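You operate a simulated robot arm through the tools that you are given. There is no shell and no other tool.

Carry out the task below with a simulated robot arm. There is one attempt and no reset: what you move stays moved.

## Task
Soak the purple scoop clean in the sink.
Fine: plug the drain, fill to the blue band, shut the tap; watch the scoop and leave it in.

The check looks at the end state, three seconds after you hand in, the way a careful person would. Anything else that was tipped, shoved, dropped, spilled or broken makes it a failure.

## Robot
A 6-joint arm with a two-finger parallel gripper, fixed in place. Base frame: the origin is on the floor under the middle of its stand, x ahead of it, y to its left, z up. Lengths are in m, angles in rad, forces in N, time in s.
With the tool pointing down near the work surface it reaches from about 0.3 to 0.66 m from the base axis. Its first joint turns from -2.007 to 2.007 rad. Payload 3.43 kg.
The tool frame sits at the grasp point between the pads (the TCP): z along the fingers, y along the line on which they close. The tips reach 0.034 m beyond it. The gripper opens to 0.128 m. The fingers are 0.024 m wide and 0.012 m thick; the gripper's body (0.048 by 0.13 m) begins 0.096 m behind the TCP.
Orientation is that of the tool frame in the base frame, as a unit quaternion [w, x, y, z]. With the fingers straight down and closing along the base's y, the tool's x points along the base's -x, its y along +y and its z along -z.

## Interface
- The arm moves only by the tool arm_command. Its argument "plan" is a list of rows, each a list of 3 entries, a list of its own where there are three numbers: the shift along the base's x, y, z in m, then the turn, a rotation vector about the base's x, y, z in degrees, then the closure in counts, from 0 (fully open) to 255 (shut). In form: [[[dx, dy, dz], [wx, wy, wz], fingers], ...]. A call has 1 to 20 rows; each row is the pose to reach, as a shift and turn from the pose commanded when the call began. Rows are played at 5 a second. More than 0.05 m and 0.15 rad between two rows, or a gripper value outside its range, and nothing of the call is played. Where a pose cannot be reached the arm comes as near as it can. A force on the tool above 40 N (or 10 N above the force at the start of the call, whichever is more), or a blocked arm, ends the call early, and 0.2 s more pass. Each finger travels about 0.153 m/s and halts on what it meets, pressing with about 33 N; the grip force reading is that of the motor and also rises with nothing between the fingers. The clock runs only during rows and for 0.2 s after the last one: add rows that repeat a pose to give the fingers time. The reply holds the time, the measured pose of the TCP, the force on the tool along the base axes, the opening and the grip force, in the units named above and with some noise, with the torque about the TCP (base axes, N m) and any sound that the robot's microphone picked up.
- Cameras (640 x 400 px; columns grow to the right, rows downward): "scene" is fixed at [0.2221, -0.4985, 1.5601]; the picture's right is [0.63, -0.77, 0.00], its down [-0.74, -0.61, -0.29] and it looks along [0.23, 0.19, -0.96] (base axes); focal length 214 px, centre (320, 200). "wrist" rides on the gripper at [0.076, -0.011, -0.16] in the tool frame; the picture's right is [0.15, 0.99, 0.00], its down [-0.88, 0.13, -0.46] and it looks along [-0.45, 0.07, 0.89] (tool axes); focal length 234 px, centre (320, 200). There is no depth. A picture from a camera that has moved, and an enlarged one, comes with that camera's place and axes in the base frame and with its lens.
- capture(camera): a new picture of that camera. The clock stands still meanwhile.
- move_column(by): slides the trunk up (or, below 0, down) by that many m; the arm rides with it, the base frame stays. It gives what a move gives, with no picture.
- close_up(camera, box): a new picture of the part [left, top, right, bottom] of that camera's present view, enlarged. The clock stands still meanwhile.
- sign_off(): hands the job in; it is judged then, once.

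Nothing tells you positions but the pictures and the camera data. Unless the task says otherwise, let go and move clear before handing in.

The tools are called after "Call:" by a JSON object that holds its "api" and its "payload". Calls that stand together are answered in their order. arm_command: Moves the arm, as the interface text tells. Its arguments: {"type":"object","properties":{"plan":{"type":"array"}},"required":["plan"]} The other tools are called the same way: move_column (by) moves the trunk up or down; capture (camera) takes a picture; close_up (camera, box) takes an enlarged picture of a part of a camera's view; sign_off () hands the job in.

At the start:

```text
t: 0.0
position: [0.4894, -0.148, 1.1772]
orientation: [-0.001, 0.0, 1.0, 0.0]
wrist_force: [-0.9, 0.5, 0.5]
wrist_torque: [0.01, -0.05, 0.02]
finger_gap: 0.1281
grasp_force: 0.0
trunk travel left (down, up): [-0.85, 0.14]
```

scene: 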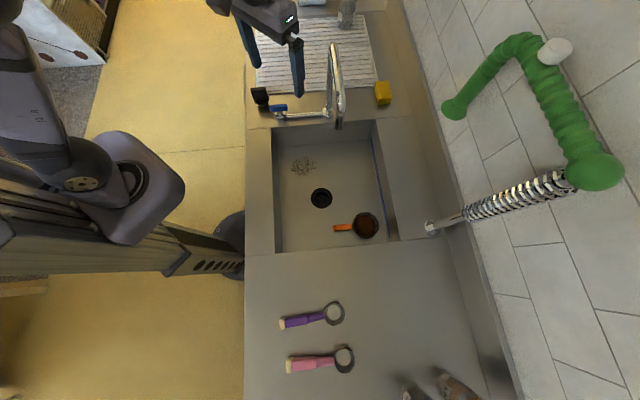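
wrist: 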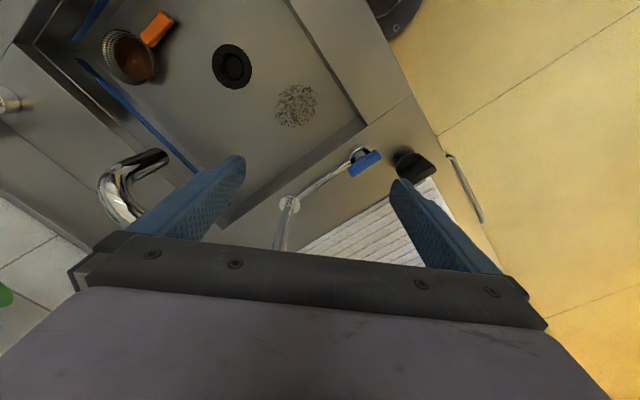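

I see a sink with a drain, an orange-handled strainer (with something brown) in it, a tap with a blue lever, a black plug-like item next to the lever, and purple and pink scoops on the counter. I'll look closer before moving anything.

Call:
{"api": "close_up", "payload": {"camera": "scene", "box": [240, 60, 400, 160]}}

Call:
{"api": "close_up", "payload": {"camera": "scene", "box": [250, 130, 410, 260]}}

Call:
{"api": "close_up", "payload": {"camera": "scene", "box": [250, 280, 410, 390]}}

Call:
{"api": "close_up", "payload": {"camera": "wrist", "box": [0, 0, 500, 280]}}

```text
4.00 times, centred on (320, 110) of scene
camera zoom: at [0.2221, -0.4985, 1.5601], right [0.63, -0.77, 0.0], down [-0.74, -0.61, -0.29], along [0.23, 0.19, -0.96], focal length 858 px, centre (320, 560)
```

zoom: 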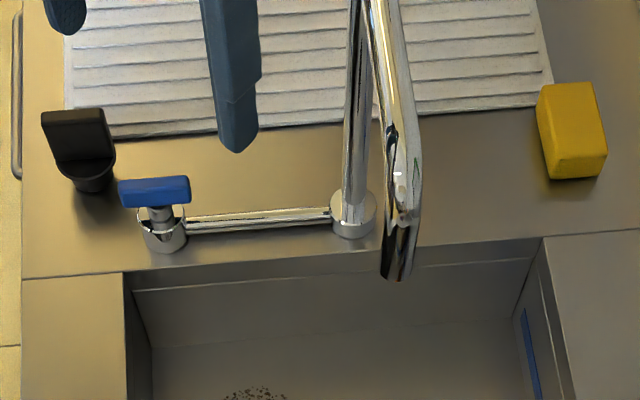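

```text
3.08 times, centred on (330, 195) of scene
camera zoom: at [0.2221, -0.4985, 1.5601], right [0.63, -0.77, 0.0], down [-0.74, -0.61, -0.29], along [0.23, 0.19, -0.96], focal length 660 px, centre (289, 215)
```

zoom: 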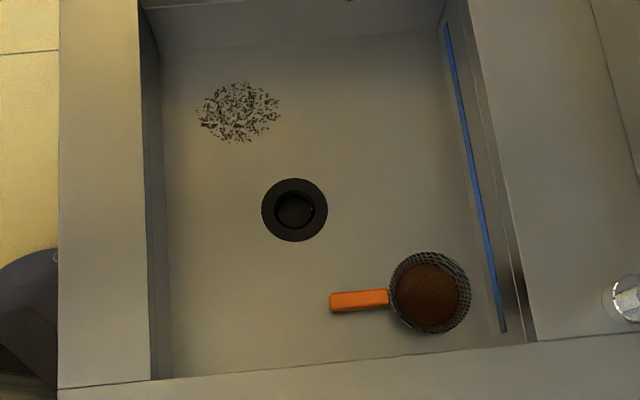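

```text
3.64 times, centred on (330, 335) of scene
camera zoom: at [0.2221, -0.4985, 1.5601], right [0.63, -0.77, 0.0], down [-0.74, -0.61, -0.29], along [0.23, 0.19, -0.96], focal length 780 px, centre (284, -291)
```

zoom: 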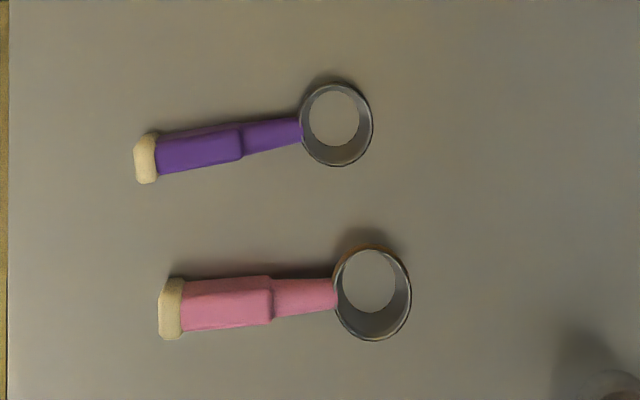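

```text
1.28 times, centred on (250, 140) of wrist
camera zoom: at [0.4142, -0.159, 1.3373], right [-0.15, 0.99, 0.0], down [0.88, 0.13, 0.46], along [0.45, 0.07, -0.89], focal length 300 px, centre (410, 277)
```

zoom: 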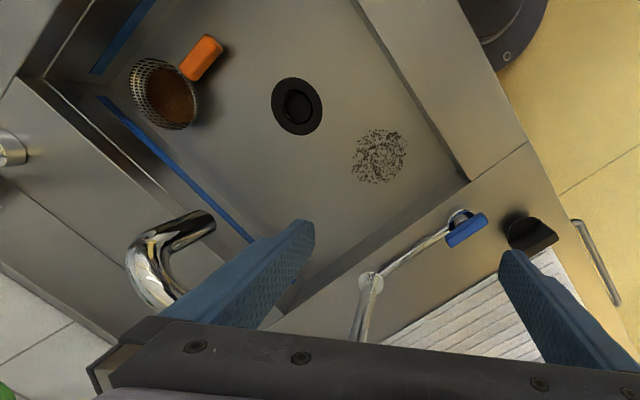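

The counter sits yawed about 45° to the base, with its top near z 0.90 and the sink floor near 0.77. The drain is around (0.42, -0.35), the plug around (0.525, 0.025) and the valve around (0.52, -0.07). I'll look closer at the details before moving.

Call:
{"api": "close_up", "payload": {"camera": "scene", "box": [245, 75, 305, 125]}}

Call:
{"api": "close_up", "payload": {"camera": "scene", "box": [325, 200, 395, 245]}}

Call:
{"api": "close_up", "payload": {"camera": "scene", "box": [270, 290, 360, 345]}}

Call:
{"api": "close_up", "payload": {"camera": "scene", "box": [280, 0, 400, 75]}}

Call:
{"api": "close_up", "payload": {"camera": "scene", "box": [380, 330, 500, 400]}}

Call:
{"api": "close_up", "payload": {"camera": "wrist", "box": [260, 120, 500, 270]}}

Call:
{"api": "close_up", "payload": {"camera": "wrist", "box": [60, 0, 260, 125]}}

```text
8.00 times, centred on (275, 100) of scene
camera zoom: at [0.2221, -0.4985, 1.5601], right [0.63, -0.77, 0.0], down [-0.74, -0.61, -0.29], along [0.23, 0.19, -0.96], focal length 1716 px, centre (680, 1000)
```

zoom: 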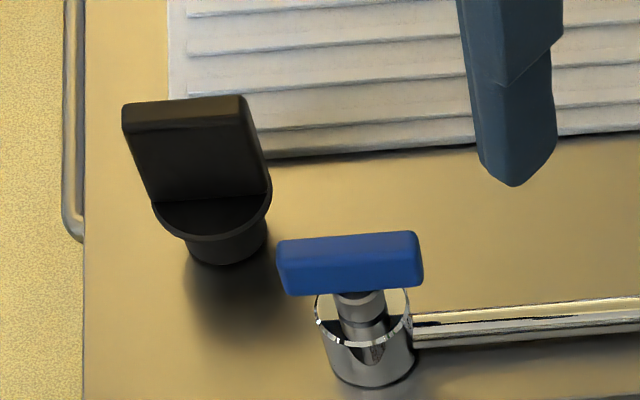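

```text
8.89 times, centred on (360, 222) of scene
camera zoom: at [0.2221, -0.4985, 1.5601], right [0.63, -0.77, 0.0], down [-0.74, -0.61, -0.29], along [0.23, 0.19, -0.96], focal length 1906 px, centre (-36, 0)
```

zoom: 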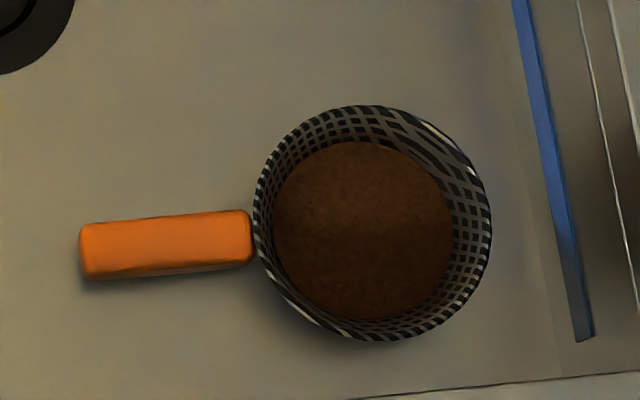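

```text
7.11 times, centred on (315, 318) of scene
camera zoom: at [0.2221, -0.4985, 1.5601], right [0.63, -0.77, 0.0], down [-0.74, -0.61, -0.29], along [0.23, 0.19, -0.96], focal length 1525 px, centre (356, -636)
```

zoom: 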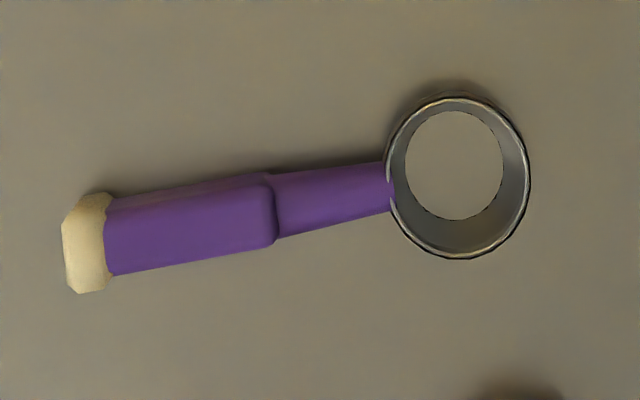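

```text
5.33 times, centred on (340, 38) of scene
camera zoom: at [0.2221, -0.4985, 1.5601], right [0.63, -0.77, 0.0], down [-0.74, -0.61, -0.29], along [0.23, 0.19, -0.96], focal length 1144 px, centre (213, 1067)
```

zoom: 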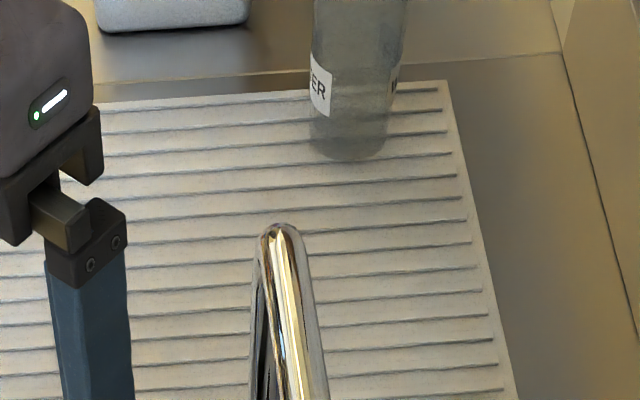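

```text
5.33 times, centred on (440, 365) of scene
camera zoom: at [0.2221, -0.4985, 1.5601], right [0.63, -0.77, 0.0], down [-0.74, -0.61, -0.29], along [0.23, 0.19, -0.96], focal length 1144 px, centre (-320, -680)
```

zoom: 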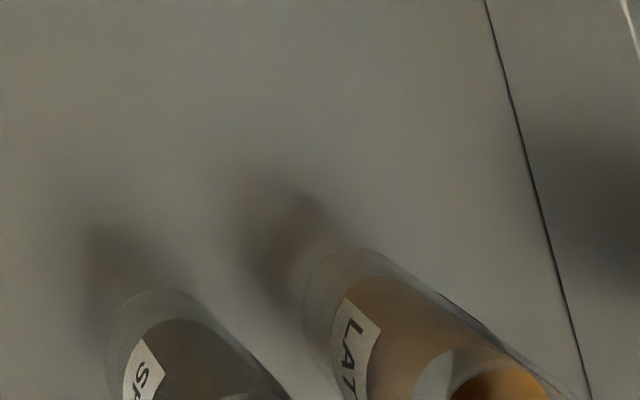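

```text
2.67 times, centred on (380, 195) of wrist
camera zoom: at [0.4142, -0.159, 1.3373], right [-0.15, 0.99, 0.0], down [0.88, 0.13, 0.46], along [0.45, 0.07, -0.89], focal length 624 px, centre (160, 213)
```

zoom: 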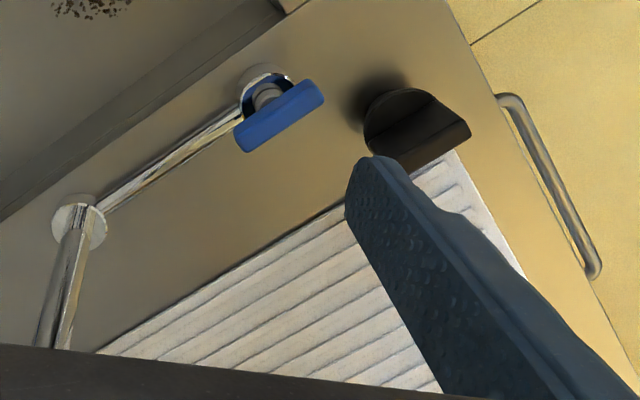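

```text
3.20 times, centred on (160, 62) of wrist
camera zoom: at [0.4142, -0.159, 1.3373], right [-0.15, 0.99, 0.0], down [0.88, 0.13, 0.46], along [0.45, 0.07, -0.89], focal length 749 px, centre (832, 640)
```

zoom: 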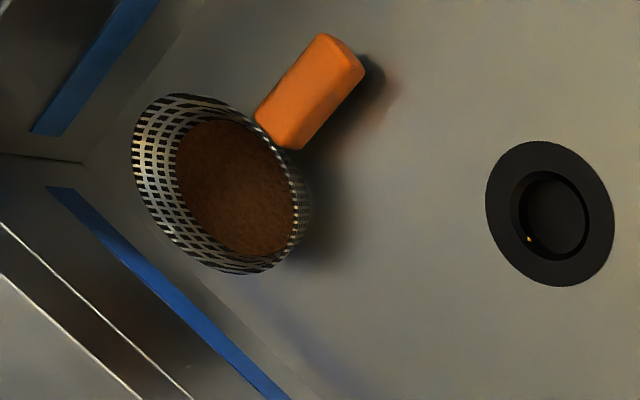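

The plug has a flat vertical tab, the tap a blue T-handle, and the strainer is full of brown grounds. I'll move above the plug and valve area, turned to match the counter, and look from there.

Call:
{"api": "arm_command", "payload": {"plan": [[[0.0, 0.03, 0.0], [0, 0, -7.5], 0], [[0.0, 0.06, 0.0], [0, 0, -15], 0], [[0.0, 0.09, -0.01], [0, 0, -22.5], 0], [[0.01, 0.12, -0.02], [0, 0, -30], 0], [[0.02, 0.15, -0.03], [0, 0, -37.5], 80], [[0.03, 0.17, -0.05], [0, 0, -45], 155], [[0.036, 0.173, -0.07], [0, 0, -45], 155], [[0.036, 0.173, -0.07], [0, 0, -45], 155]]}}

Call:
{"api": "capture", "payload": {"camera": "wrist"}}

Call:
{"api": "capture", "payload": {"camera": "scene"}}

```text
t: 1.8
position: [0.5247, 0.0238, 1.1074]
orientation: [0.0, 0.383, 0.924, 0.0]
wrist_force: [-0.2, 0.4, 0.3]
wrist_torque: [-0.01, 0.01, 0.01]
finger_gap: 0.0503
grasp_force: 0.0
trunk travel left (down, up): [-0.85, 0.14]
```

```text
taken
camera wrist: at [0.4647, 0.0693, 1.2674], right [0.6, 0.8, 0.0], down [0.71, -0.53, 0.46], along [0.37, -0.27, -0.89], focal length 234 px, centre (320, 200)
```

wrist: 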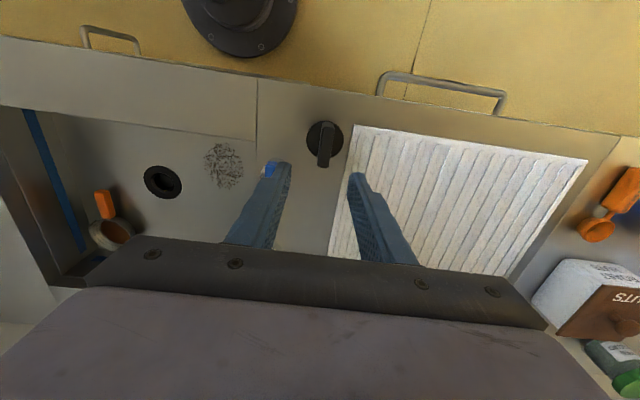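

```text
taken
```

scene: 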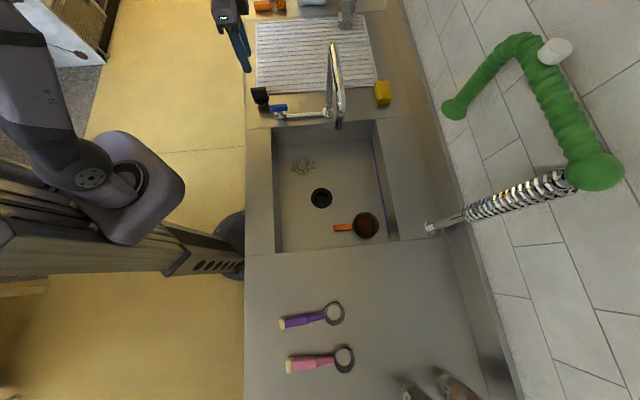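

The plug is visible between and slightly beyond the fingers. I'll enlarge the plug, the valve, the drain and the items on the right.

Call:
{"api": "close_up", "payload": {"camera": "wrist", "box": [240, 100, 400, 200]}}

Call:
{"api": "close_up", "payload": {"camera": "wrist", "box": [500, 140, 640, 400]}}

Call:
{"api": "close_up", "payload": {"camera": "wrist", "box": [20, 90, 270, 270]}}

Call:
{"api": "close_up", "payload": {"camera": "scene", "box": [240, 0, 400, 100]}}

Call:
{"api": "close_up", "payload": {"camera": "scene", "box": [0, 0, 120, 75]}}

```text
4.00 times, centred on (320, 150) of wrist
camera zoom: at [0.4647, 0.0693, 1.2674], right [0.6, 0.8, 0.0], down [0.71, -0.53, 0.46], along [0.37, -0.27, -0.89], focal length 937 px, centre (320, 400)
```

zoom: 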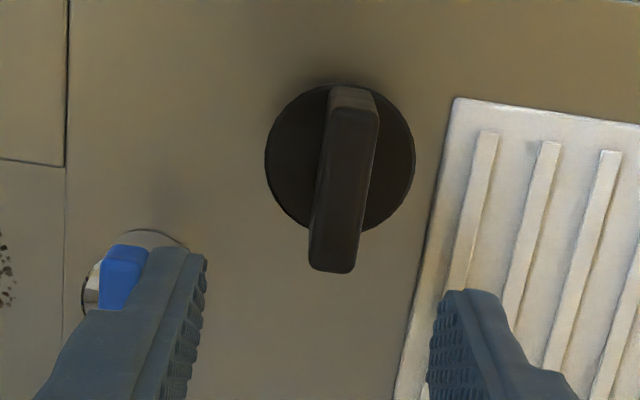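

```text
1.54 times, centred on (570, 270) of wrist
camera zoom: at [0.4647, 0.0693, 1.2674], right [0.6, 0.8, 0.0], down [0.71, -0.53, 0.46], along [0.37, -0.27, -0.89], focal length 360 px, centre (-65, 92)
```

zoom: 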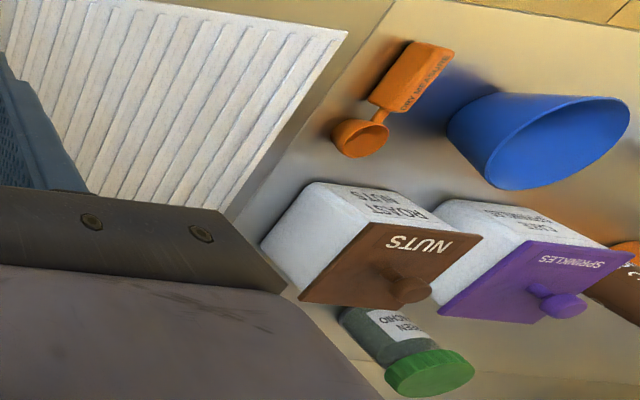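

```text
2.22 times, centred on (145, 180) of wrist
camera zoom: at [0.4647, 0.0693, 1.2674], right [0.6, 0.8, 0.0], down [0.71, -0.53, 0.46], along [0.37, -0.27, -0.89], focal length 520 px, centre (709, 244)
```

zoom: 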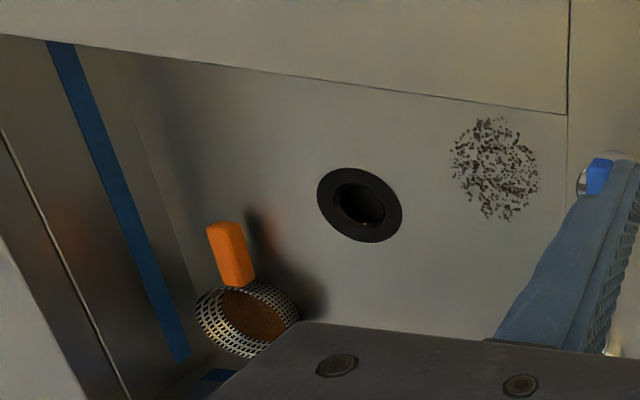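

```text
4.00 times, centred on (320, 50) of scene
camera zoom: at [0.2221, -0.4985, 1.5601], right [0.63, -0.77, 0.0], down [-0.74, -0.61, -0.29], along [0.23, 0.19, -0.96], focal length 858 px, centre (320, 800)
```

zoom: 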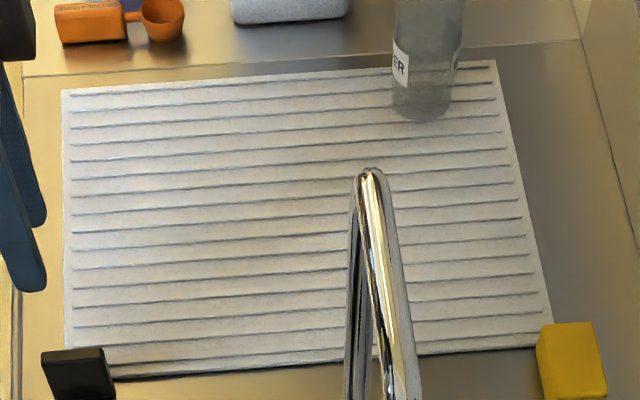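

```text
5.33 times, centred on (60, 38) of scene
camera zoom: at [0.2221, -0.4985, 1.5601], right [0.63, -0.77, 0.0], down [-0.74, -0.61, -0.29], along [0.23, 0.19, -0.96], focal length 1144 px, centre (1707, 1067)
```

zoom: 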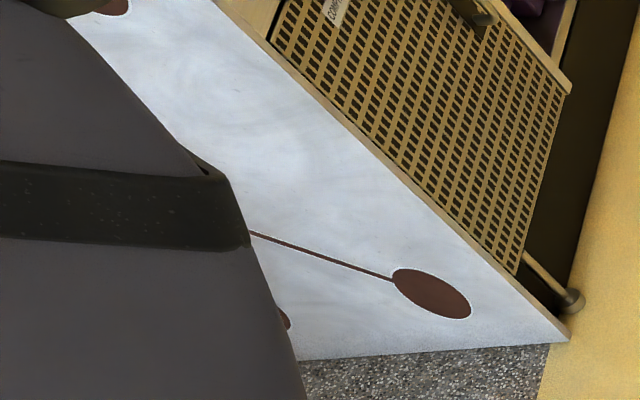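

The plug's centre works out near (0.531, 0.029), with its tab running along the counter's width. I'll line up with it and come down to just above the tab.

Call:
{"api": "arm_command", "payload": {"plan": [[[0.0063, 0.0052, -0.03], [0, 0, 0], 155], [[0.0063, 0.0052, -0.06], [0, 0, 0], 155], [[0.0063, 0.0052, -0.085], [0, 0, 0], 155], [[0.0063, 0.0052, -0.085], [0, 0, 0], 155]]}}

Call:
{"api": "close_up", "payload": {"camera": "scene", "box": [235, 50, 315, 125]}}

Call:
{"api": "close_up", "payload": {"camera": "wrist", "box": [240, 80, 400, 200]}}

```text
t: 2.8
position: [0.5317, 0.0288, 1.0238]
orientation: [-0.001, 0.382, 0.924, 0.0]
wrist_force: [0.4, 0.2, -0.9]
wrist_torque: [0.0, 0.01, 0.01]
finger_gap: 0.0504
grasp_force: 0.1
trunk travel left (down, up): [-0.85, 0.14]
```

```text
5.33 times, centred on (275, 88) of scene
camera zoom: at [0.2221, -0.4985, 1.5601], right [0.63, -0.77, 0.0], down [-0.74, -0.61, -0.29], along [0.23, 0.19, -0.96], focal length 1144 px, centre (560, 800)
```

zoom: 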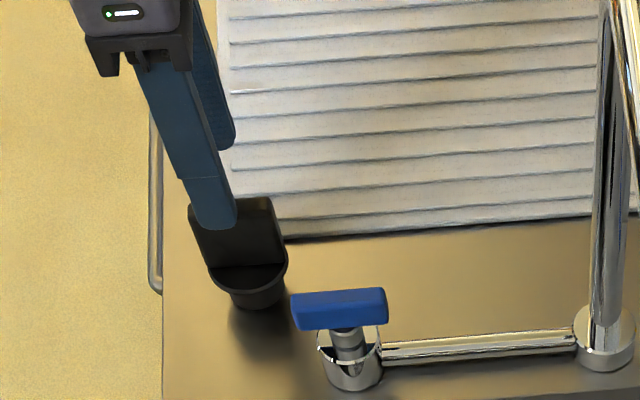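

```text
3.33 times, centred on (320, 140) of wrist
camera zoom: at [0.4703, 0.0753, 1.1839], right [0.6, 0.8, 0.0], down [0.71, -0.53, 0.46], along [0.37, -0.27, -0.89], focal length 781 px, centre (320, 400)
```

zoom: 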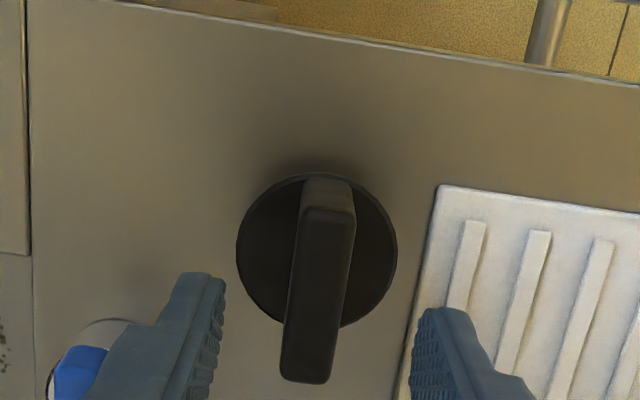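

The fingers straddle the tab well. I'll lower around it, close, and check the grip.

Call:
{"api": "arm_command", "payload": {"plan": [[[0, 0, -0.03], [0, 0, 0], 155], [[0, 0, -0.057], [0, 0, 0], 155], [[0, 0, -0.057], [0, 0, 0], 155], [[0, 0, -0.057], [0, 0, 0], 255], [[0, 0, -0.057], [0, 0, 0], 255], [[0, 0, -0.057], [0, 0, 0], 255], [[0, 0, -0.057], [0, 0, 0], 255]]}}

Call:
{"api": "close_up", "payload": {"camera": "scene", "box": [235, 50, 315, 125]}}

```text
t: 4.4
position: [0.5321, 0.029, 0.9647]
orientation: [0.001, 0.382, 0.924, 0.0]
wrist_force: [-0.4, 0.1, 0.4]
wrist_torque: [0.01, -0.04, 0.0]
finger_gap: 0.015
grasp_force: 32.5
trunk travel left (down, up): [-0.85, 0.14]
```

```text
5.33 times, centred on (275, 88) of scene
camera zoom: at [0.2221, -0.4985, 1.5601], right [0.63, -0.77, 0.0], down [-0.74, -0.61, -0.29], along [0.23, 0.19, -0.96], focal length 1144 px, centre (560, 800)
```

zoom: 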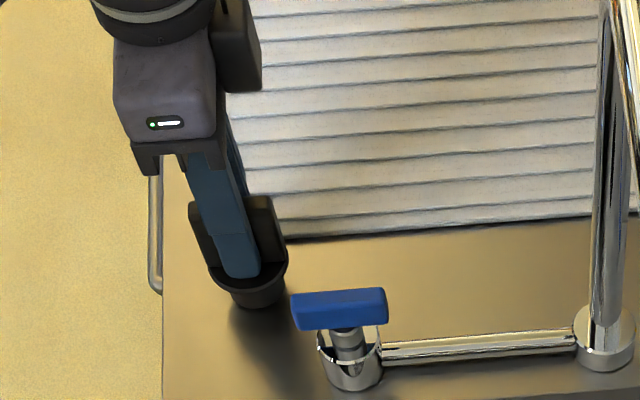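

The tab is held with a 15 mm gap. I'll lift it and carry it over the drain on the robot side of the spout, turning 90° on the way so the hand stays clear of the spout.

Call:
{"api": "arm_command", "payload": {"plan": [[[0, 0, 0.04], [0, 0, 0], 255], [[0, 0, 0.08], [0, 0, 0], 255], [[0, 0, 0.115], [0, 0, 0], 255], [[-0.025, -0.032, 0.115], [0, 0, 7.5], 255], [[-0.05, -0.064, 0.115], [0, 0, 15], 255], [[-0.076, -0.097, 0.115], [0, 0, 22.5], 255], [[-0.102, -0.129, 0.115], [0, 0, 30], 255], [[-0.11, -0.167, 0.115], [0, 0, 37.5], 255], [[-0.118, -0.205, 0.115], [0, 0, 45], 255], [[-0.125, -0.242, 0.115], [0, 0, 52.5], 255], [[-0.132, -0.279, 0.115], [0, 0, 60], 255], [[-0.128, -0.31, 0.115], [0, 0, 67.5], 255], [[-0.12, -0.345, 0.115], [0, 0, 75], 255], [[-0.1141, -0.3735, 0.115], [0, 0, 82.5], 255], [[-0.1141, -0.3735, 0.11], [0, 0, 90], 255], [[-0.1141, -0.3735, 0.09], [0, 0, 90], 255], [[-0.1141, -0.3735, 0.09], [0, 0, 90], 255]]}}

Call:
{"api": "capture", "payload": {"camera": "wrist"}}

Call:
{"api": "capture", "payload": {"camera": "scene"}}

```text
t: 8.0
position: [0.4168, -0.3425, 1.0547]
orientation: [0.0, -0.383, 0.924, 0.0]
wrist_force: [0.2, 0.4, -0.8]
wrist_torque: [-0.03, 0.01, 0.0]
finger_gap: 0.0153
grasp_force: 33.0
trunk travel left (down, up): [-0.85, 0.14]
```

```text
taken
camera wrist: at [0.3711, -0.4037, 1.2145], right [-0.8, 0.6, 0.0], down [0.53, 0.72, 0.46], along [0.27, 0.37, -0.89], focal length 234 px, centre (320, 200)
```

wrist: 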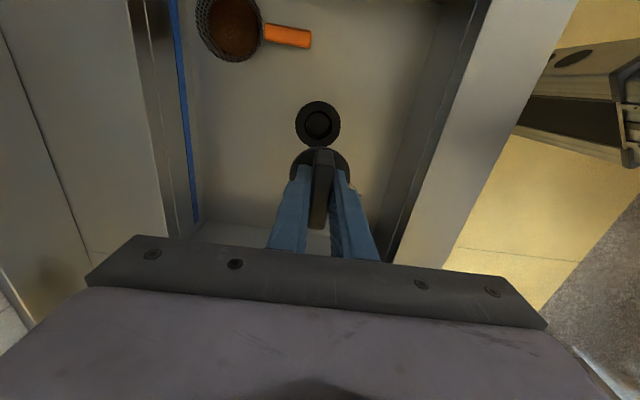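

```text
taken
```

scene: 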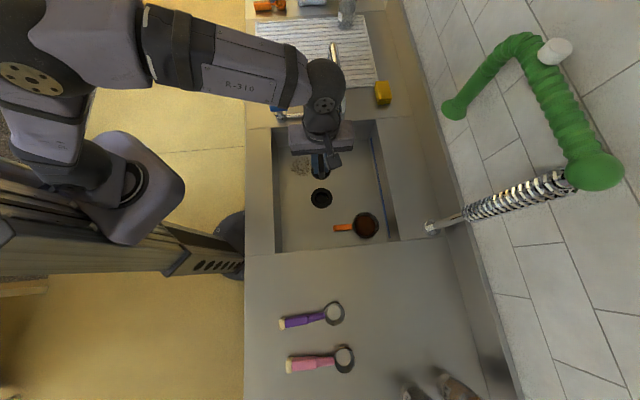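

The plug hangs above the sink. I'll zoom in to measure the drain against the plug's axis before lowering.

Call:
{"api": "close_up", "payload": {"camera": "wrist", "box": [260, 80, 380, 180]}}

Call:
{"api": "close_up", "payload": {"camera": "wrist", "box": [160, 0, 340, 110]}}

Call:
{"api": "close_up", "payload": {"camera": "scene", "box": [270, 130, 370, 220]}}

```text
4.00 times, centred on (320, 130) of wrist
camera zoom: at [0.3711, -0.4037, 1.2145], right [-0.8, 0.6, 0.0], down [0.53, 0.72, 0.46], along [0.27, 0.37, -0.89], focal length 937 px, centre (320, 480)
```

zoom: 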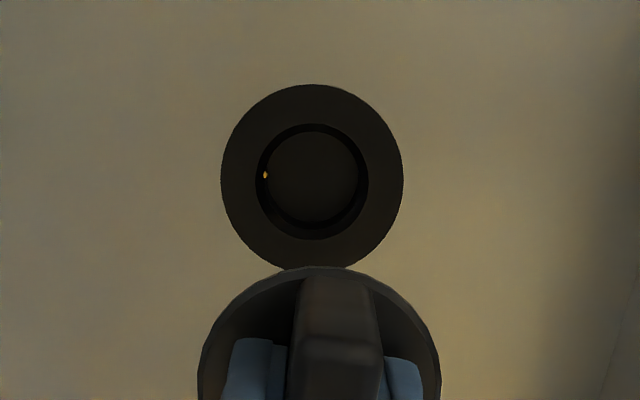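

```text
3.56 times, centred on (250, 55) of wrist
camera zoom: at [0.3711, -0.4037, 1.2145], right [-0.8, 0.6, 0.0], down [0.53, 0.72, 0.46], along [0.27, 0.37, -0.89], focal length 833 px, centre (569, 716)
```

zoom: 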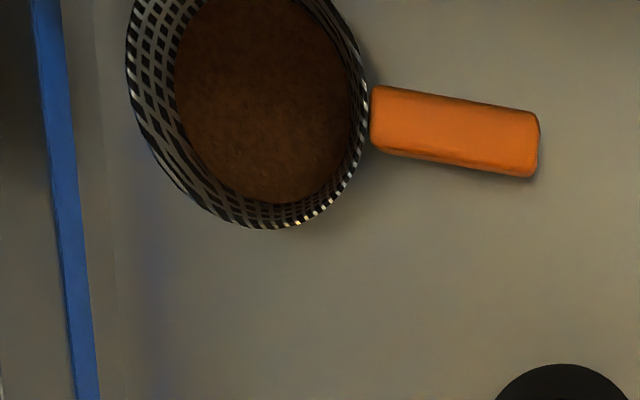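

```text
4.44 times, centred on (320, 175) of scene
camera zoom: at [0.2221, -0.4985, 1.5601], right [0.63, -0.77, 0.0], down [-0.74, -0.61, -0.29], along [0.23, 0.19, -0.96], focal length 953 px, centre (320, 311)
```

zoom: 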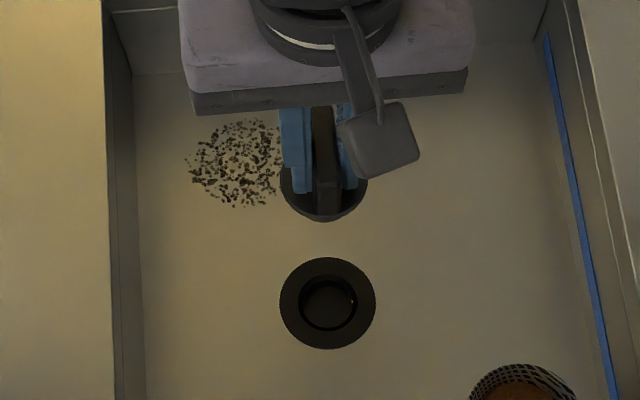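

The drain centre measures (0.4175, -0.3465) from both cameras, so I'll correct by about 4 mm and lower to just above it.

Call:
{"api": "arm_command", "payload": {"plan": [[[0.0007, -0.004, -0.03], [0, 0, 0], 255], [[0.0007, -0.004, -0.07], [0, 0, 0], 255], [[0.0007, -0.004, -0.11], [0, 0, 0], 255], [[0.0007, -0.004, -0.15], [0, 0, 0], 255], [[0.0007, -0.004, -0.185], [0, 0, 0], 255], [[0.0007, -0.004, -0.185], [0, 0, 0], 255]]}}

Call:
{"api": "close_up", "payload": {"camera": "wrist", "box": [260, 80, 380, 180]}}

Call:
{"api": "close_up", "payload": {"camera": "scene", "box": [270, 130, 370, 220]}}

```text
t: 9.4
position: [0.4182, -0.3481, 0.8698]
orientation: [0.0, -0.382, 0.924, -0.001]
wrist_force: [-0.2, 0.1, -0.1]
wrist_torque: [0.0, 0.02, 0.0]
finger_gap: 0.0149
grasp_force: 33.1
trunk travel left (down, up): [-0.85, 0.14]
```

```text
4.00 times, centred on (320, 130) of wrist
camera zoom: at [0.3735, -0.4079, 1.0288], right [-0.8, 0.6, 0.0], down [0.53, 0.72, 0.46], along [0.27, 0.37, -0.89], focal length 937 px, centre (320, 480)
```

zoom: 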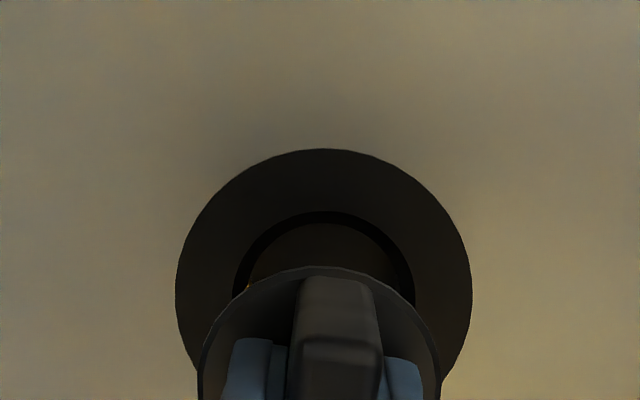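

```text
4.44 times, centred on (320, 175) of scene
camera zoom: at [0.2221, -0.4985, 1.5601], right [0.63, -0.77, 0.0], down [-0.74, -0.61, -0.29], along [0.23, 0.19, -0.96], focal length 953 px, centre (320, 311)
```

zoom: 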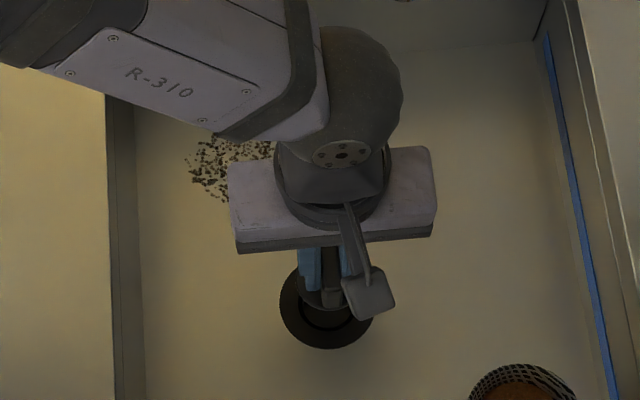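

The plug is within about 1.5 mm of the drain centre. I'll lower it into the hole, watching the force.

Call:
{"api": "arm_command", "payload": {"plan": [[[-0.001, 0.0005, -0.015], [0, 0, 0], 255], [[-0.001, 0.0005, -0.03], [0, 0, 0], 255], [[-0.001, 0.0005, -0.04], [0, 0, 0], 255], [[-0.001, 0.0005, -0.047], [0, 0, 0], 255], [[-0.001, 0.0005, -0.052], [0, 0, 0], 255], [[-0.001, 0.0005, -0.052], [0, 0, 0], 255]]}}

Call:
{"api": "close_up", "payload": {"camera": "wrist", "box": [260, 80, 380, 180]}}

```text
t: 10.8
position: [0.4161, -0.3481, 0.8194]
orientation: [0.0, -0.383, 0.924, -0.001]
wrist_force: [-0.1, 0.0, 1.5]
wrist_torque: [0.01, -0.01, 0.0]
finger_gap: 0.0152
grasp_force: 33.2
trunk travel left (down, up): [-0.85, 0.14]
```

```text
4.00 times, centred on (320, 130) of wrist
camera zoom: at [0.3714, -0.4086, 0.9784], right [-0.8, 0.6, 0.0], down [0.53, 0.72, 0.46], along [0.27, 0.37, -0.89], focal length 937 px, centre (320, 480)
```

zoom: 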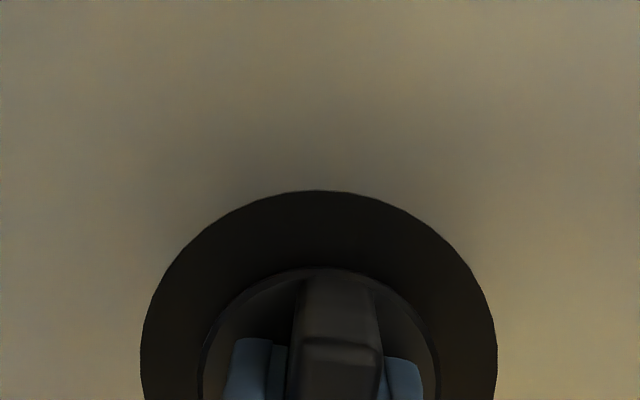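

The plug is centred in the drain ring and just starting to touch. I'll press it down gently in small steps.

Call:
{"api": "arm_command", "payload": {"plan": [[[0, 0, -0.003], [0, 0, 0], 255], [[0, 0, -0.006], [0, 0, 0], 255], [[0, 0, -0.009], [0, 0, 0], 255], [[0, 0, -0.009], [0, 0, 0], 255]]}}

Call:
{"api": "close_up", "payload": {"camera": "wrist", "box": [260, 80, 380, 180]}}

```text
t: 11.8
position: [0.4159, -0.3475, 0.8131]
orientation: [0.001, -0.383, 0.924, -0.002]
wrist_force: [0.1, 4.8, 20.6]
wrist_torque: [0.31, 0.06, -0.01]
finger_gap: 0.0153
grasp_force: 33.1
trunk travel left (down, up): [-0.85, 0.14]
```

```text
4.00 times, centred on (320, 130) of wrist
camera zoom: at [0.3715, -0.4078, 0.9729], right [-0.8, 0.6, -0.01], down [0.53, 0.72, 0.46], along [0.28, 0.36, -0.89], focal length 937 px, centre (320, 480)
```

zoom: 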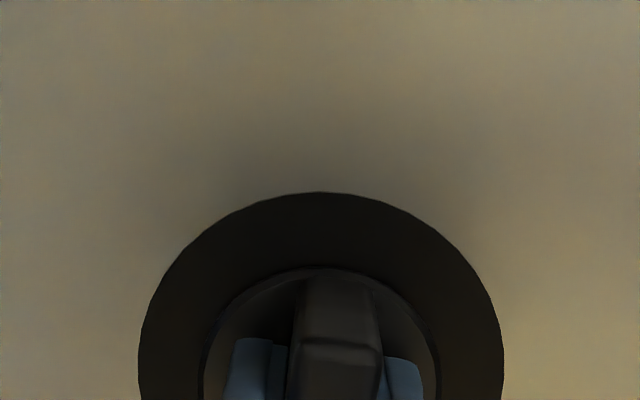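

Pressing gives about 20 N with a small sideways push toward +y. I'll ease toward +y, press a bit more, and see whether it sinks further.

Call:
{"api": "arm_command", "payload": {"plan": [[[0, 0.001, 0.003], [0, 0, 0], 255], [[0, 0.002, 0.002], [0, 0, 0], 255], [[0, 0.002, -0.001], [0, 0, 0], 255], [[0, 0.002, -0.003], [0, 0, 0], 255], [[0, 0.002, -0.003], [0, 0, 0], 255]]}}

Call:
{"api": "close_up", "payload": {"camera": "scene", "box": [290, 170, 350, 220]}}

```text
t: 13.0
position: [0.416, -0.3452, 0.8119]
orientation: [0.001, -0.383, 0.924, -0.004]
wrist_force: [-3.8, -4.6, 37.3]
wrist_torque: [-0.01, 0.42, 0.05]
finger_gap: 0.0151
grasp_force: 32.6
trunk travel left (down, up): [-0.85, 0.14]
```

```text
8.00 times, centred on (320, 195) of scene
camera zoom: at [0.2221, -0.4985, 1.5601], right [0.63, -0.77, 0.0], down [-0.74, -0.61, -0.29], along [0.23, 0.19, -0.96], focal length 1716 px, centre (320, 240)
```

zoom: 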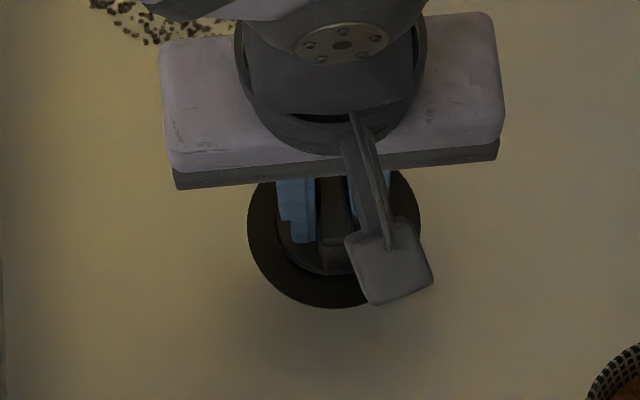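

It's firmly bottomed out at 37 N with no further travel. I'll ease the pressure, let go and rise straight up to check it.

Call:
{"api": "arm_command", "payload": {"plan": [[[0, -0.001, 0.003], [0, 0, 0], 255], [[0, -0.001, 0.004], [0, 0, 0], 255], [[0, -0.001, 0.004], [0, 0, 0], 155], [[0, -0.001, 0.004], [0, 0, 0], 155], [[0, -0.001, 0.004], [0, 0, 0], 155], [[0, -0.001, 0.04], [0, 0, 0], 155], [[0, -0.001, 0.08], [0, 0, 0], 155], [[0, -0.001, 0.12], [0, 0, 0], 155], [[0, -0.001, 0.16], [0, 0, 0], 155], [[0, -0.001, 0.2], [0, 0, 0], 155], [[0, -0.001, 0.24], [0, 0, 0], 155], [[0, -0.001, 0.24], [0, 0, 0], 155]]}}

Call:
{"api": "close_up", "payload": {"camera": "wrist", "box": [260, 80, 380, 180]}}

Call:
{"api": "close_up", "payload": {"camera": "scene", "box": [290, 170, 350, 220]}}

Call:
{"api": "capture", "payload": {"camera": "wrist"}}

```text
t: 15.6
position: [0.4191, -0.3456, 1.0491]
orientation: [-0.001, -0.382, 0.924, 0.001]
wrist_force: [0.2, -0.7, 0.8]
wrist_torque: [0.03, 0.05, 0.0]
finger_gap: 0.0502
grasp_force: 0.1
trunk travel left (down, up): [-0.85, 0.14]
```

```text
4.00 times, centred on (320, 130) of wrist
camera zoom: at [0.3746, -0.4066, 1.2095], right [-0.8, 0.6, 0.0], down [0.53, 0.71, 0.46], along [0.27, 0.37, -0.89], focal length 937 px, centre (320, 480)
```

zoom: 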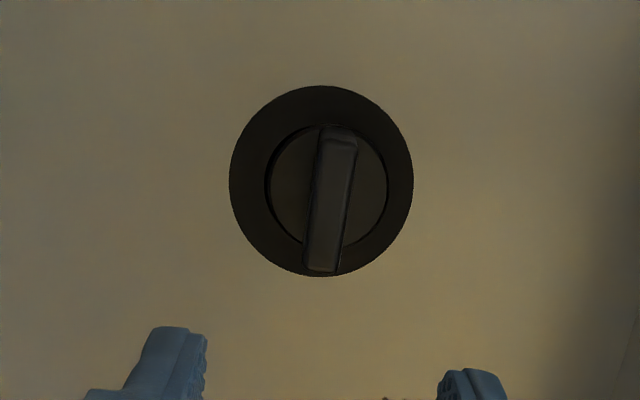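

```text
8.00 times, centred on (320, 195) of scene
camera zoom: at [0.2221, -0.4985, 1.5601], right [0.63, -0.77, 0.0], down [-0.74, -0.61, -0.29], along [0.23, 0.19, -0.96], focal length 1716 px, centre (320, 240)
```

zoom: 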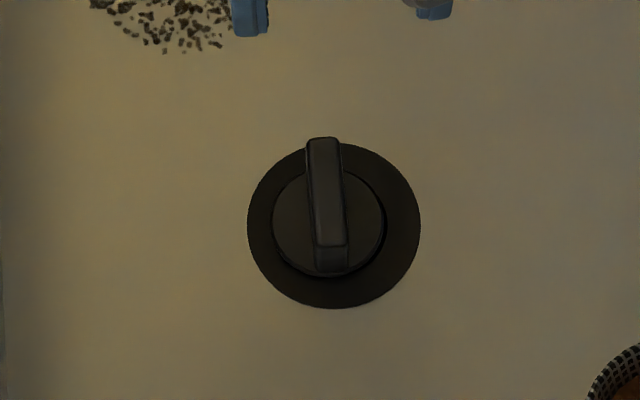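

```text
taken
camera wrist: at [0.3746, -0.4066, 1.2095], right [-0.8, 0.6, 0.0], down [0.53, 0.71, 0.46], along [0.27, 0.37, -0.89], focal length 234 px, centre (320, 200)
```

wrist: 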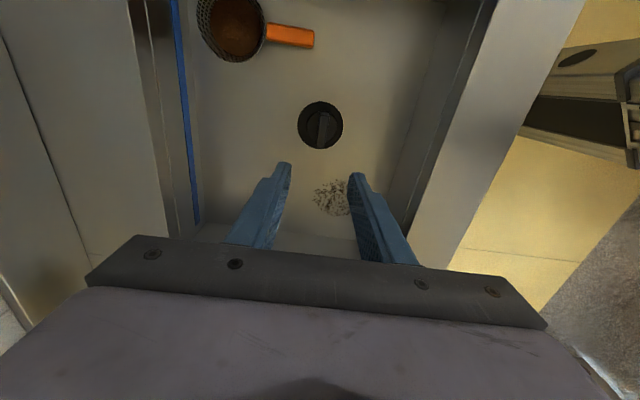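

The plug sits concentric and flush in the drain. Next I'll swing toward the strainer and the front of the sink for a better look at the strainer rim and the blue band height, on the way to the scoop.

Call:
{"api": "arm_command", "payload": {"plan": [[[-0.03, -0.03, 0], [0, 0, 0], 155], [[-0.06, -0.06, 0], [0, 0, 0], 155], [[-0.08, -0.09, 0], [0, 0, 0], 155], [[-0.09, -0.11, 0], [0, 0, 0], 155], [[-0.09, -0.11, 0], [0, 0, 0], 155]]}}

Call:
{"api": "capture", "payload": {"camera": "wrist"}}

Call:
{"api": "close_up", "payload": {"camera": "wrist", "box": [130, 40, 370, 200]}}

```text
t: 16.8
position: [0.3265, -0.4568, 1.0475]
orientation: [0.0, -0.382, 0.924, 0.0]
wrist_force: [0.4, 0.2, 0.2]
wrist_torque: [0.0, 0.0, 0.0]
finger_gap: 0.0502
grasp_force: 0.2
trunk travel left (down, up): [-0.85, 0.14]
```

```text
taken
camera wrist: at [0.2825, -0.5183, 1.206], right [-0.8, 0.6, 0.0], down [0.53, 0.72, 0.46], along [0.27, 0.37, -0.89], focal length 234 px, centre (320, 200)
```

wrist: 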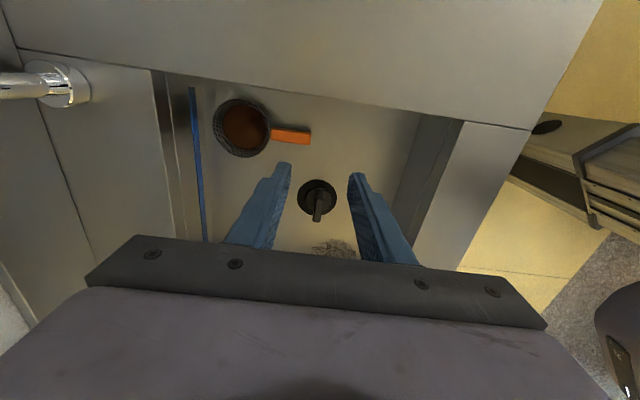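

```text
2.50 times, centred on (250, 120) of wrist
camera zoom: at [0.2825, -0.5183, 1.206], right [-0.8, 0.6, 0.0], down [0.53, 0.72, 0.46], along [0.27, 0.37, -0.89], focal length 585 px, centre (495, 400)
```

zoom: 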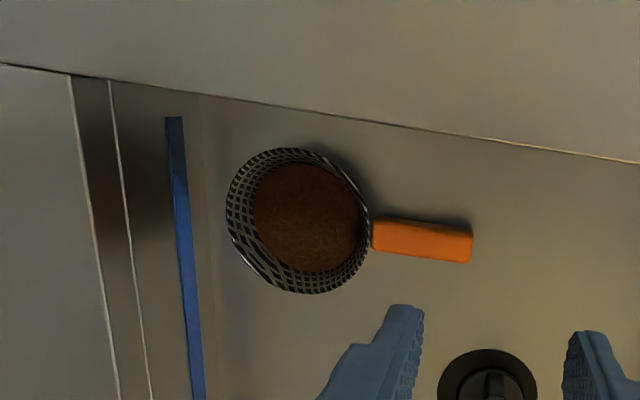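

The strainer is resting well clear in its corner, and its rim sits about level with the band, so I'll leave it alone. Next I'll move over the purple scoop, turned across its handle, for a close look.

Call:
{"api": "arm_command", "payload": {"plan": [[[-0.021, -0.007, 0.01], [0, 0, -7.2], 155], [[-0.042, -0.014, 0.02], [0, 0, -14.4], 155], [[-0.064, -0.021, 0.03], [0, 0, -21.6], 155], [[-0.085, -0.028, 0.04], [0, 0, -28.8], 155], [[-0.106, -0.035, 0.04], [0, 0, -36], 155], [[-0.127, -0.042, 0.04], [0, 0, -43.2], 155], [[-0.149, -0.049, 0.04], [0, 0, -50.4], 140], [[-0.17, -0.056, 0.04], [0, 0, -57.6], 140], [[-0.191, -0.063, 0.04], [0, 0, -64.8], 140], [[-0.212, -0.07, 0.04], [0, 0, -72], 140], [[-0.234, -0.077, 0.04], [0, 0, -79.2], 140], [[-0.255, -0.0838, 0.04], [0, 0, -86.3], 140], [[-0.255, -0.0838, 0.04], [0, 0, -86.3], 140]]}}

Call:
{"api": "capture", "payload": {"camera": "wrist"}}

Call:
{"api": "close_up", "payload": {"camera": "wrist", "box": [240, 80, 440, 240]}}

Call:
{"api": "capture", "payload": {"camera": "scene"}}

```text
t: 19.6
position: [0.0701, -0.541, 1.0882]
orientation: [0.0, 0.354, 0.935, -0.001]
wrist_force: [0.6, -0.2, -0.7]
wrist_torque: [0.01, 0.02, 0.0]
finger_gap: 0.0578
grasp_force: 0.1
trunk travel left (down, up): [-0.85, 0.14]
```

```text
taken
camera wrist: at [0.0071, -0.4979, 1.2474], right [0.54, 0.84, 0.0], down [0.75, -0.48, 0.46], along [0.38, -0.25, -0.89], focal length 234 px, centre (320, 200)
```

wrist: 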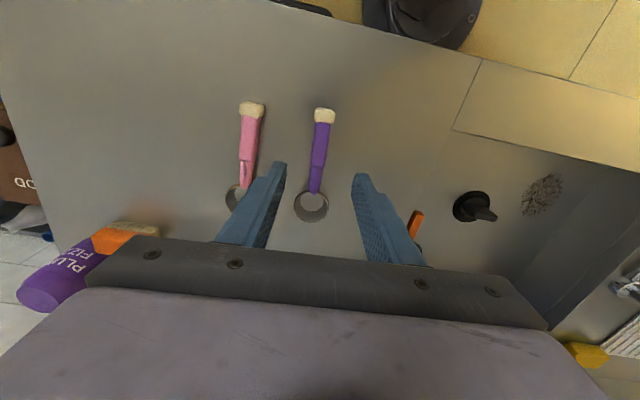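

```text
2.50 times, centred on (340, 160) of wrist
camera zoom: at [0.0071, -0.4979, 1.2474], right [0.54, 0.84, 0.0], down [0.75, -0.48, 0.46], along [0.38, -0.25, -0.89], focal length 585 px, centre (270, 300)
```

zoom: 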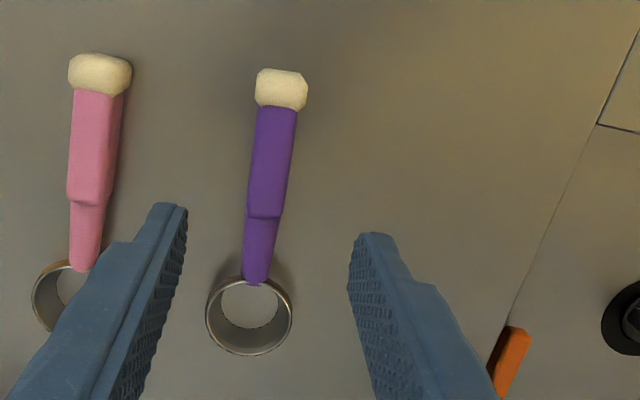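

```text
taken
```

scene: 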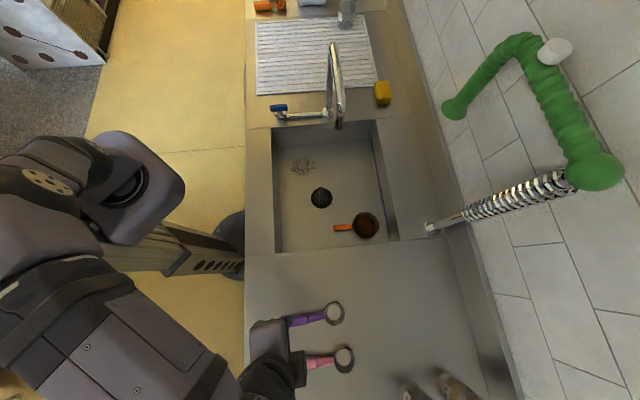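

The purple scoop's handle runs from about (0.045, -0.515) to the cup at (0.150, -0.607), and the fingers are square across it. I'll come down over the thick part of the handle and stop just above to check.

Call:
{"api": "arm_command", "payload": {"plan": [[[0.006, -0.004, -0.03], [0, 0, 0], 140], [[0.011, -0.008, -0.06], [0, 0, 0], 140], [[0.011, -0.008, -0.09], [0, 0, 0], 140], [[0.011, -0.008, -0.11], [0, 0, 0], 140], [[0.011, -0.008, -0.11], [0, 0, 0], 140]]}}

Call:
{"api": "close_up", "payload": {"camera": "wrist", "box": [220, 60, 420, 240]}}

Call:
{"api": "close_up", "payload": {"camera": "scene", "box": [250, 280, 370, 380]}}

```text
t: 20.8
position: [0.0815, -0.5487, 0.9769]
orientation: [0.001, 0.353, 0.935, 0.0]
wrist_force: [0.3, -0.6, 0.4]
wrist_torque: [-0.02, 0.04, -0.06]
finger_gap: 0.0578
grasp_force: 0.1
trunk travel left (down, up): [-0.85, 0.14]
```

```text
2.22 times, centred on (320, 150) of wrist
camera zoom: at [0.0187, -0.5068, 1.1361], right [0.54, 0.84, 0.0], down [0.75, -0.48, 0.46], along [0.38, -0.25, -0.89], focal length 520 px, centre (320, 311)
```

zoom: 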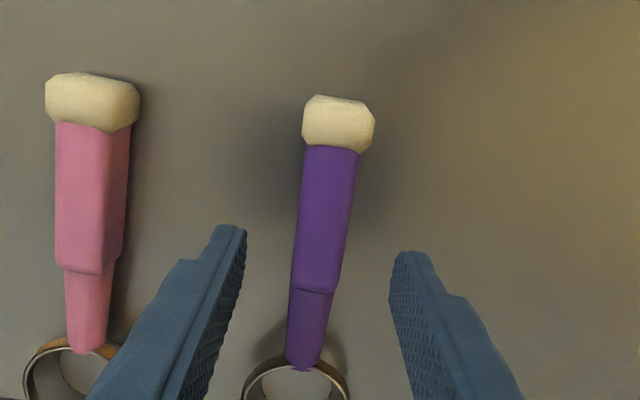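

```text
4.00 times, centred on (310, 330) of scene
camera zoom: at [0.2221, -0.4985, 1.5601], right [0.63, -0.77, 0.0], down [-0.74, -0.61, -0.29], along [0.23, 0.19, -0.96], focal length 858 px, centre (360, -320)
```

zoom: 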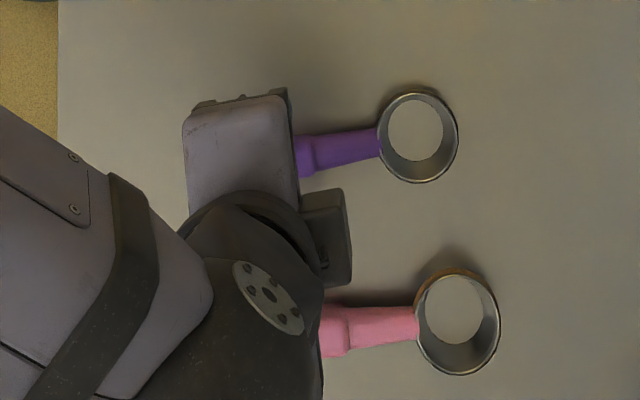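

The handle is centred between the fingers. I'll descend the last 35 mm and close gently.

Call:
{"api": "arm_command", "payload": {"plan": [[[0.002, 0.001, -0.02], [0, 0, 0], 140], [[0.002, 0.001, -0.034], [0, 0, 0], 140], [[0.002, 0.001, -0.034], [0, 0, 0], 140], [[0.002, 0.001, -0.034], [0, 0, 0], 255], [[0.002, 0.001, -0.034], [0, 0, 0], 255], [[0.002, 0.001, -0.034], [0, 0, 0], 255]]}}

Call:
{"api": "close_up", "payload": {"camera": "wrist", "box": [220, 60, 420, 240]}}

```text
t: 22.2
position: [0.0847, -0.5469, 0.9437]
orientation: [0.0, 0.353, 0.936, 0.0]
wrist_force: [0.6, -0.1, 0.7]
wrist_torque: [0.0, 0.01, -0.06]
finger_gap: 0.0209
grasp_force: 33.5
trunk travel left (down, up): [-0.85, 0.14]
```

```text
2.22 times, centred on (320, 150) of wrist
camera zoom: at [0.021, -0.5047, 1.1034], right [0.54, 0.84, 0.0], down [0.75, -0.48, 0.46], along [0.38, -0.25, -0.89], focal length 520 px, centre (320, 311)
```

zoom: 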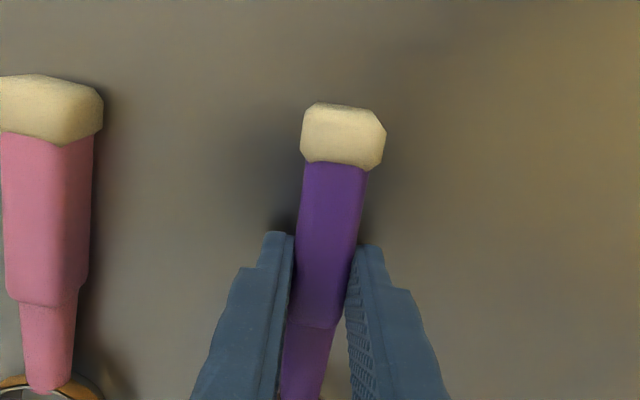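

Gripped at about 21 mm. I'll lift it slowly and check that it hangs level.

Call:
{"api": "arm_command", "payload": {"plan": [[[0, 0, 0.015], [0, 0, 0], 255], [[0, 0, 0.04], [0, 0, 0], 255], [[0, 0, 0.075], [0, 0, 0], 255], [[0, 0, 0.11], [0, 0, 0], 255], [[0, 0, 0.11], [0, 0, 0], 255]]}}

Call:
{"api": "capture", "payload": {"camera": "wrist"}}

Call:
{"api": "close_up", "payload": {"camera": "scene", "box": [250, 280, 370, 380]}}

```text
t: 23.4
position: [0.0856, -0.5484, 1.0497]
orientation: [0.0, 0.352, 0.936, 0.0]
wrist_force: [0.6, -0.3, -0.5]
wrist_torque: [0.03, 0.02, -0.02]
finger_gap: 0.021
grasp_force: 33.2
trunk travel left (down, up): [-0.85, 0.14]
```

```text
taken
camera wrist: at [0.0228, -0.5067, 1.2104], right [0.54, 0.84, 0.0], down [0.75, -0.48, 0.46], along [0.38, -0.25, -0.89], focal length 234 px, centre (320, 200)
```

wrist: 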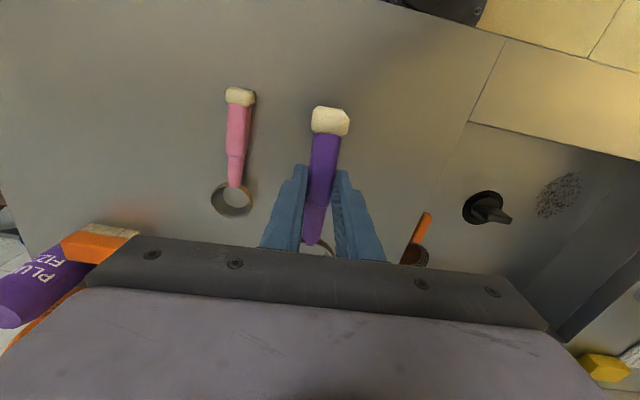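

```text
4.00 times, centred on (310, 330) of scene
camera zoom: at [0.2221, -0.4985, 1.5601], right [0.63, -0.77, 0.0], down [-0.74, -0.61, -0.29], along [0.23, 0.19, -0.96], focal length 858 px, centre (360, -320)
```

zoom: 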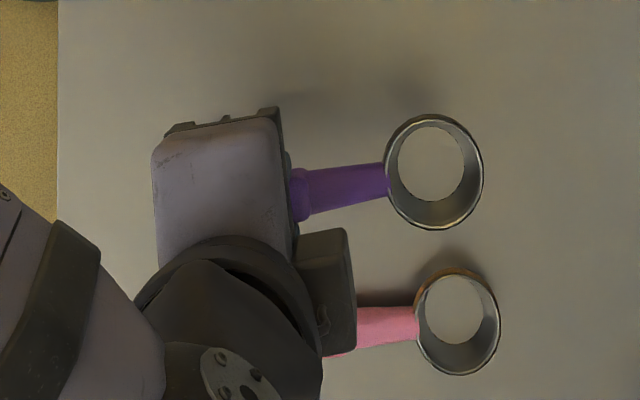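

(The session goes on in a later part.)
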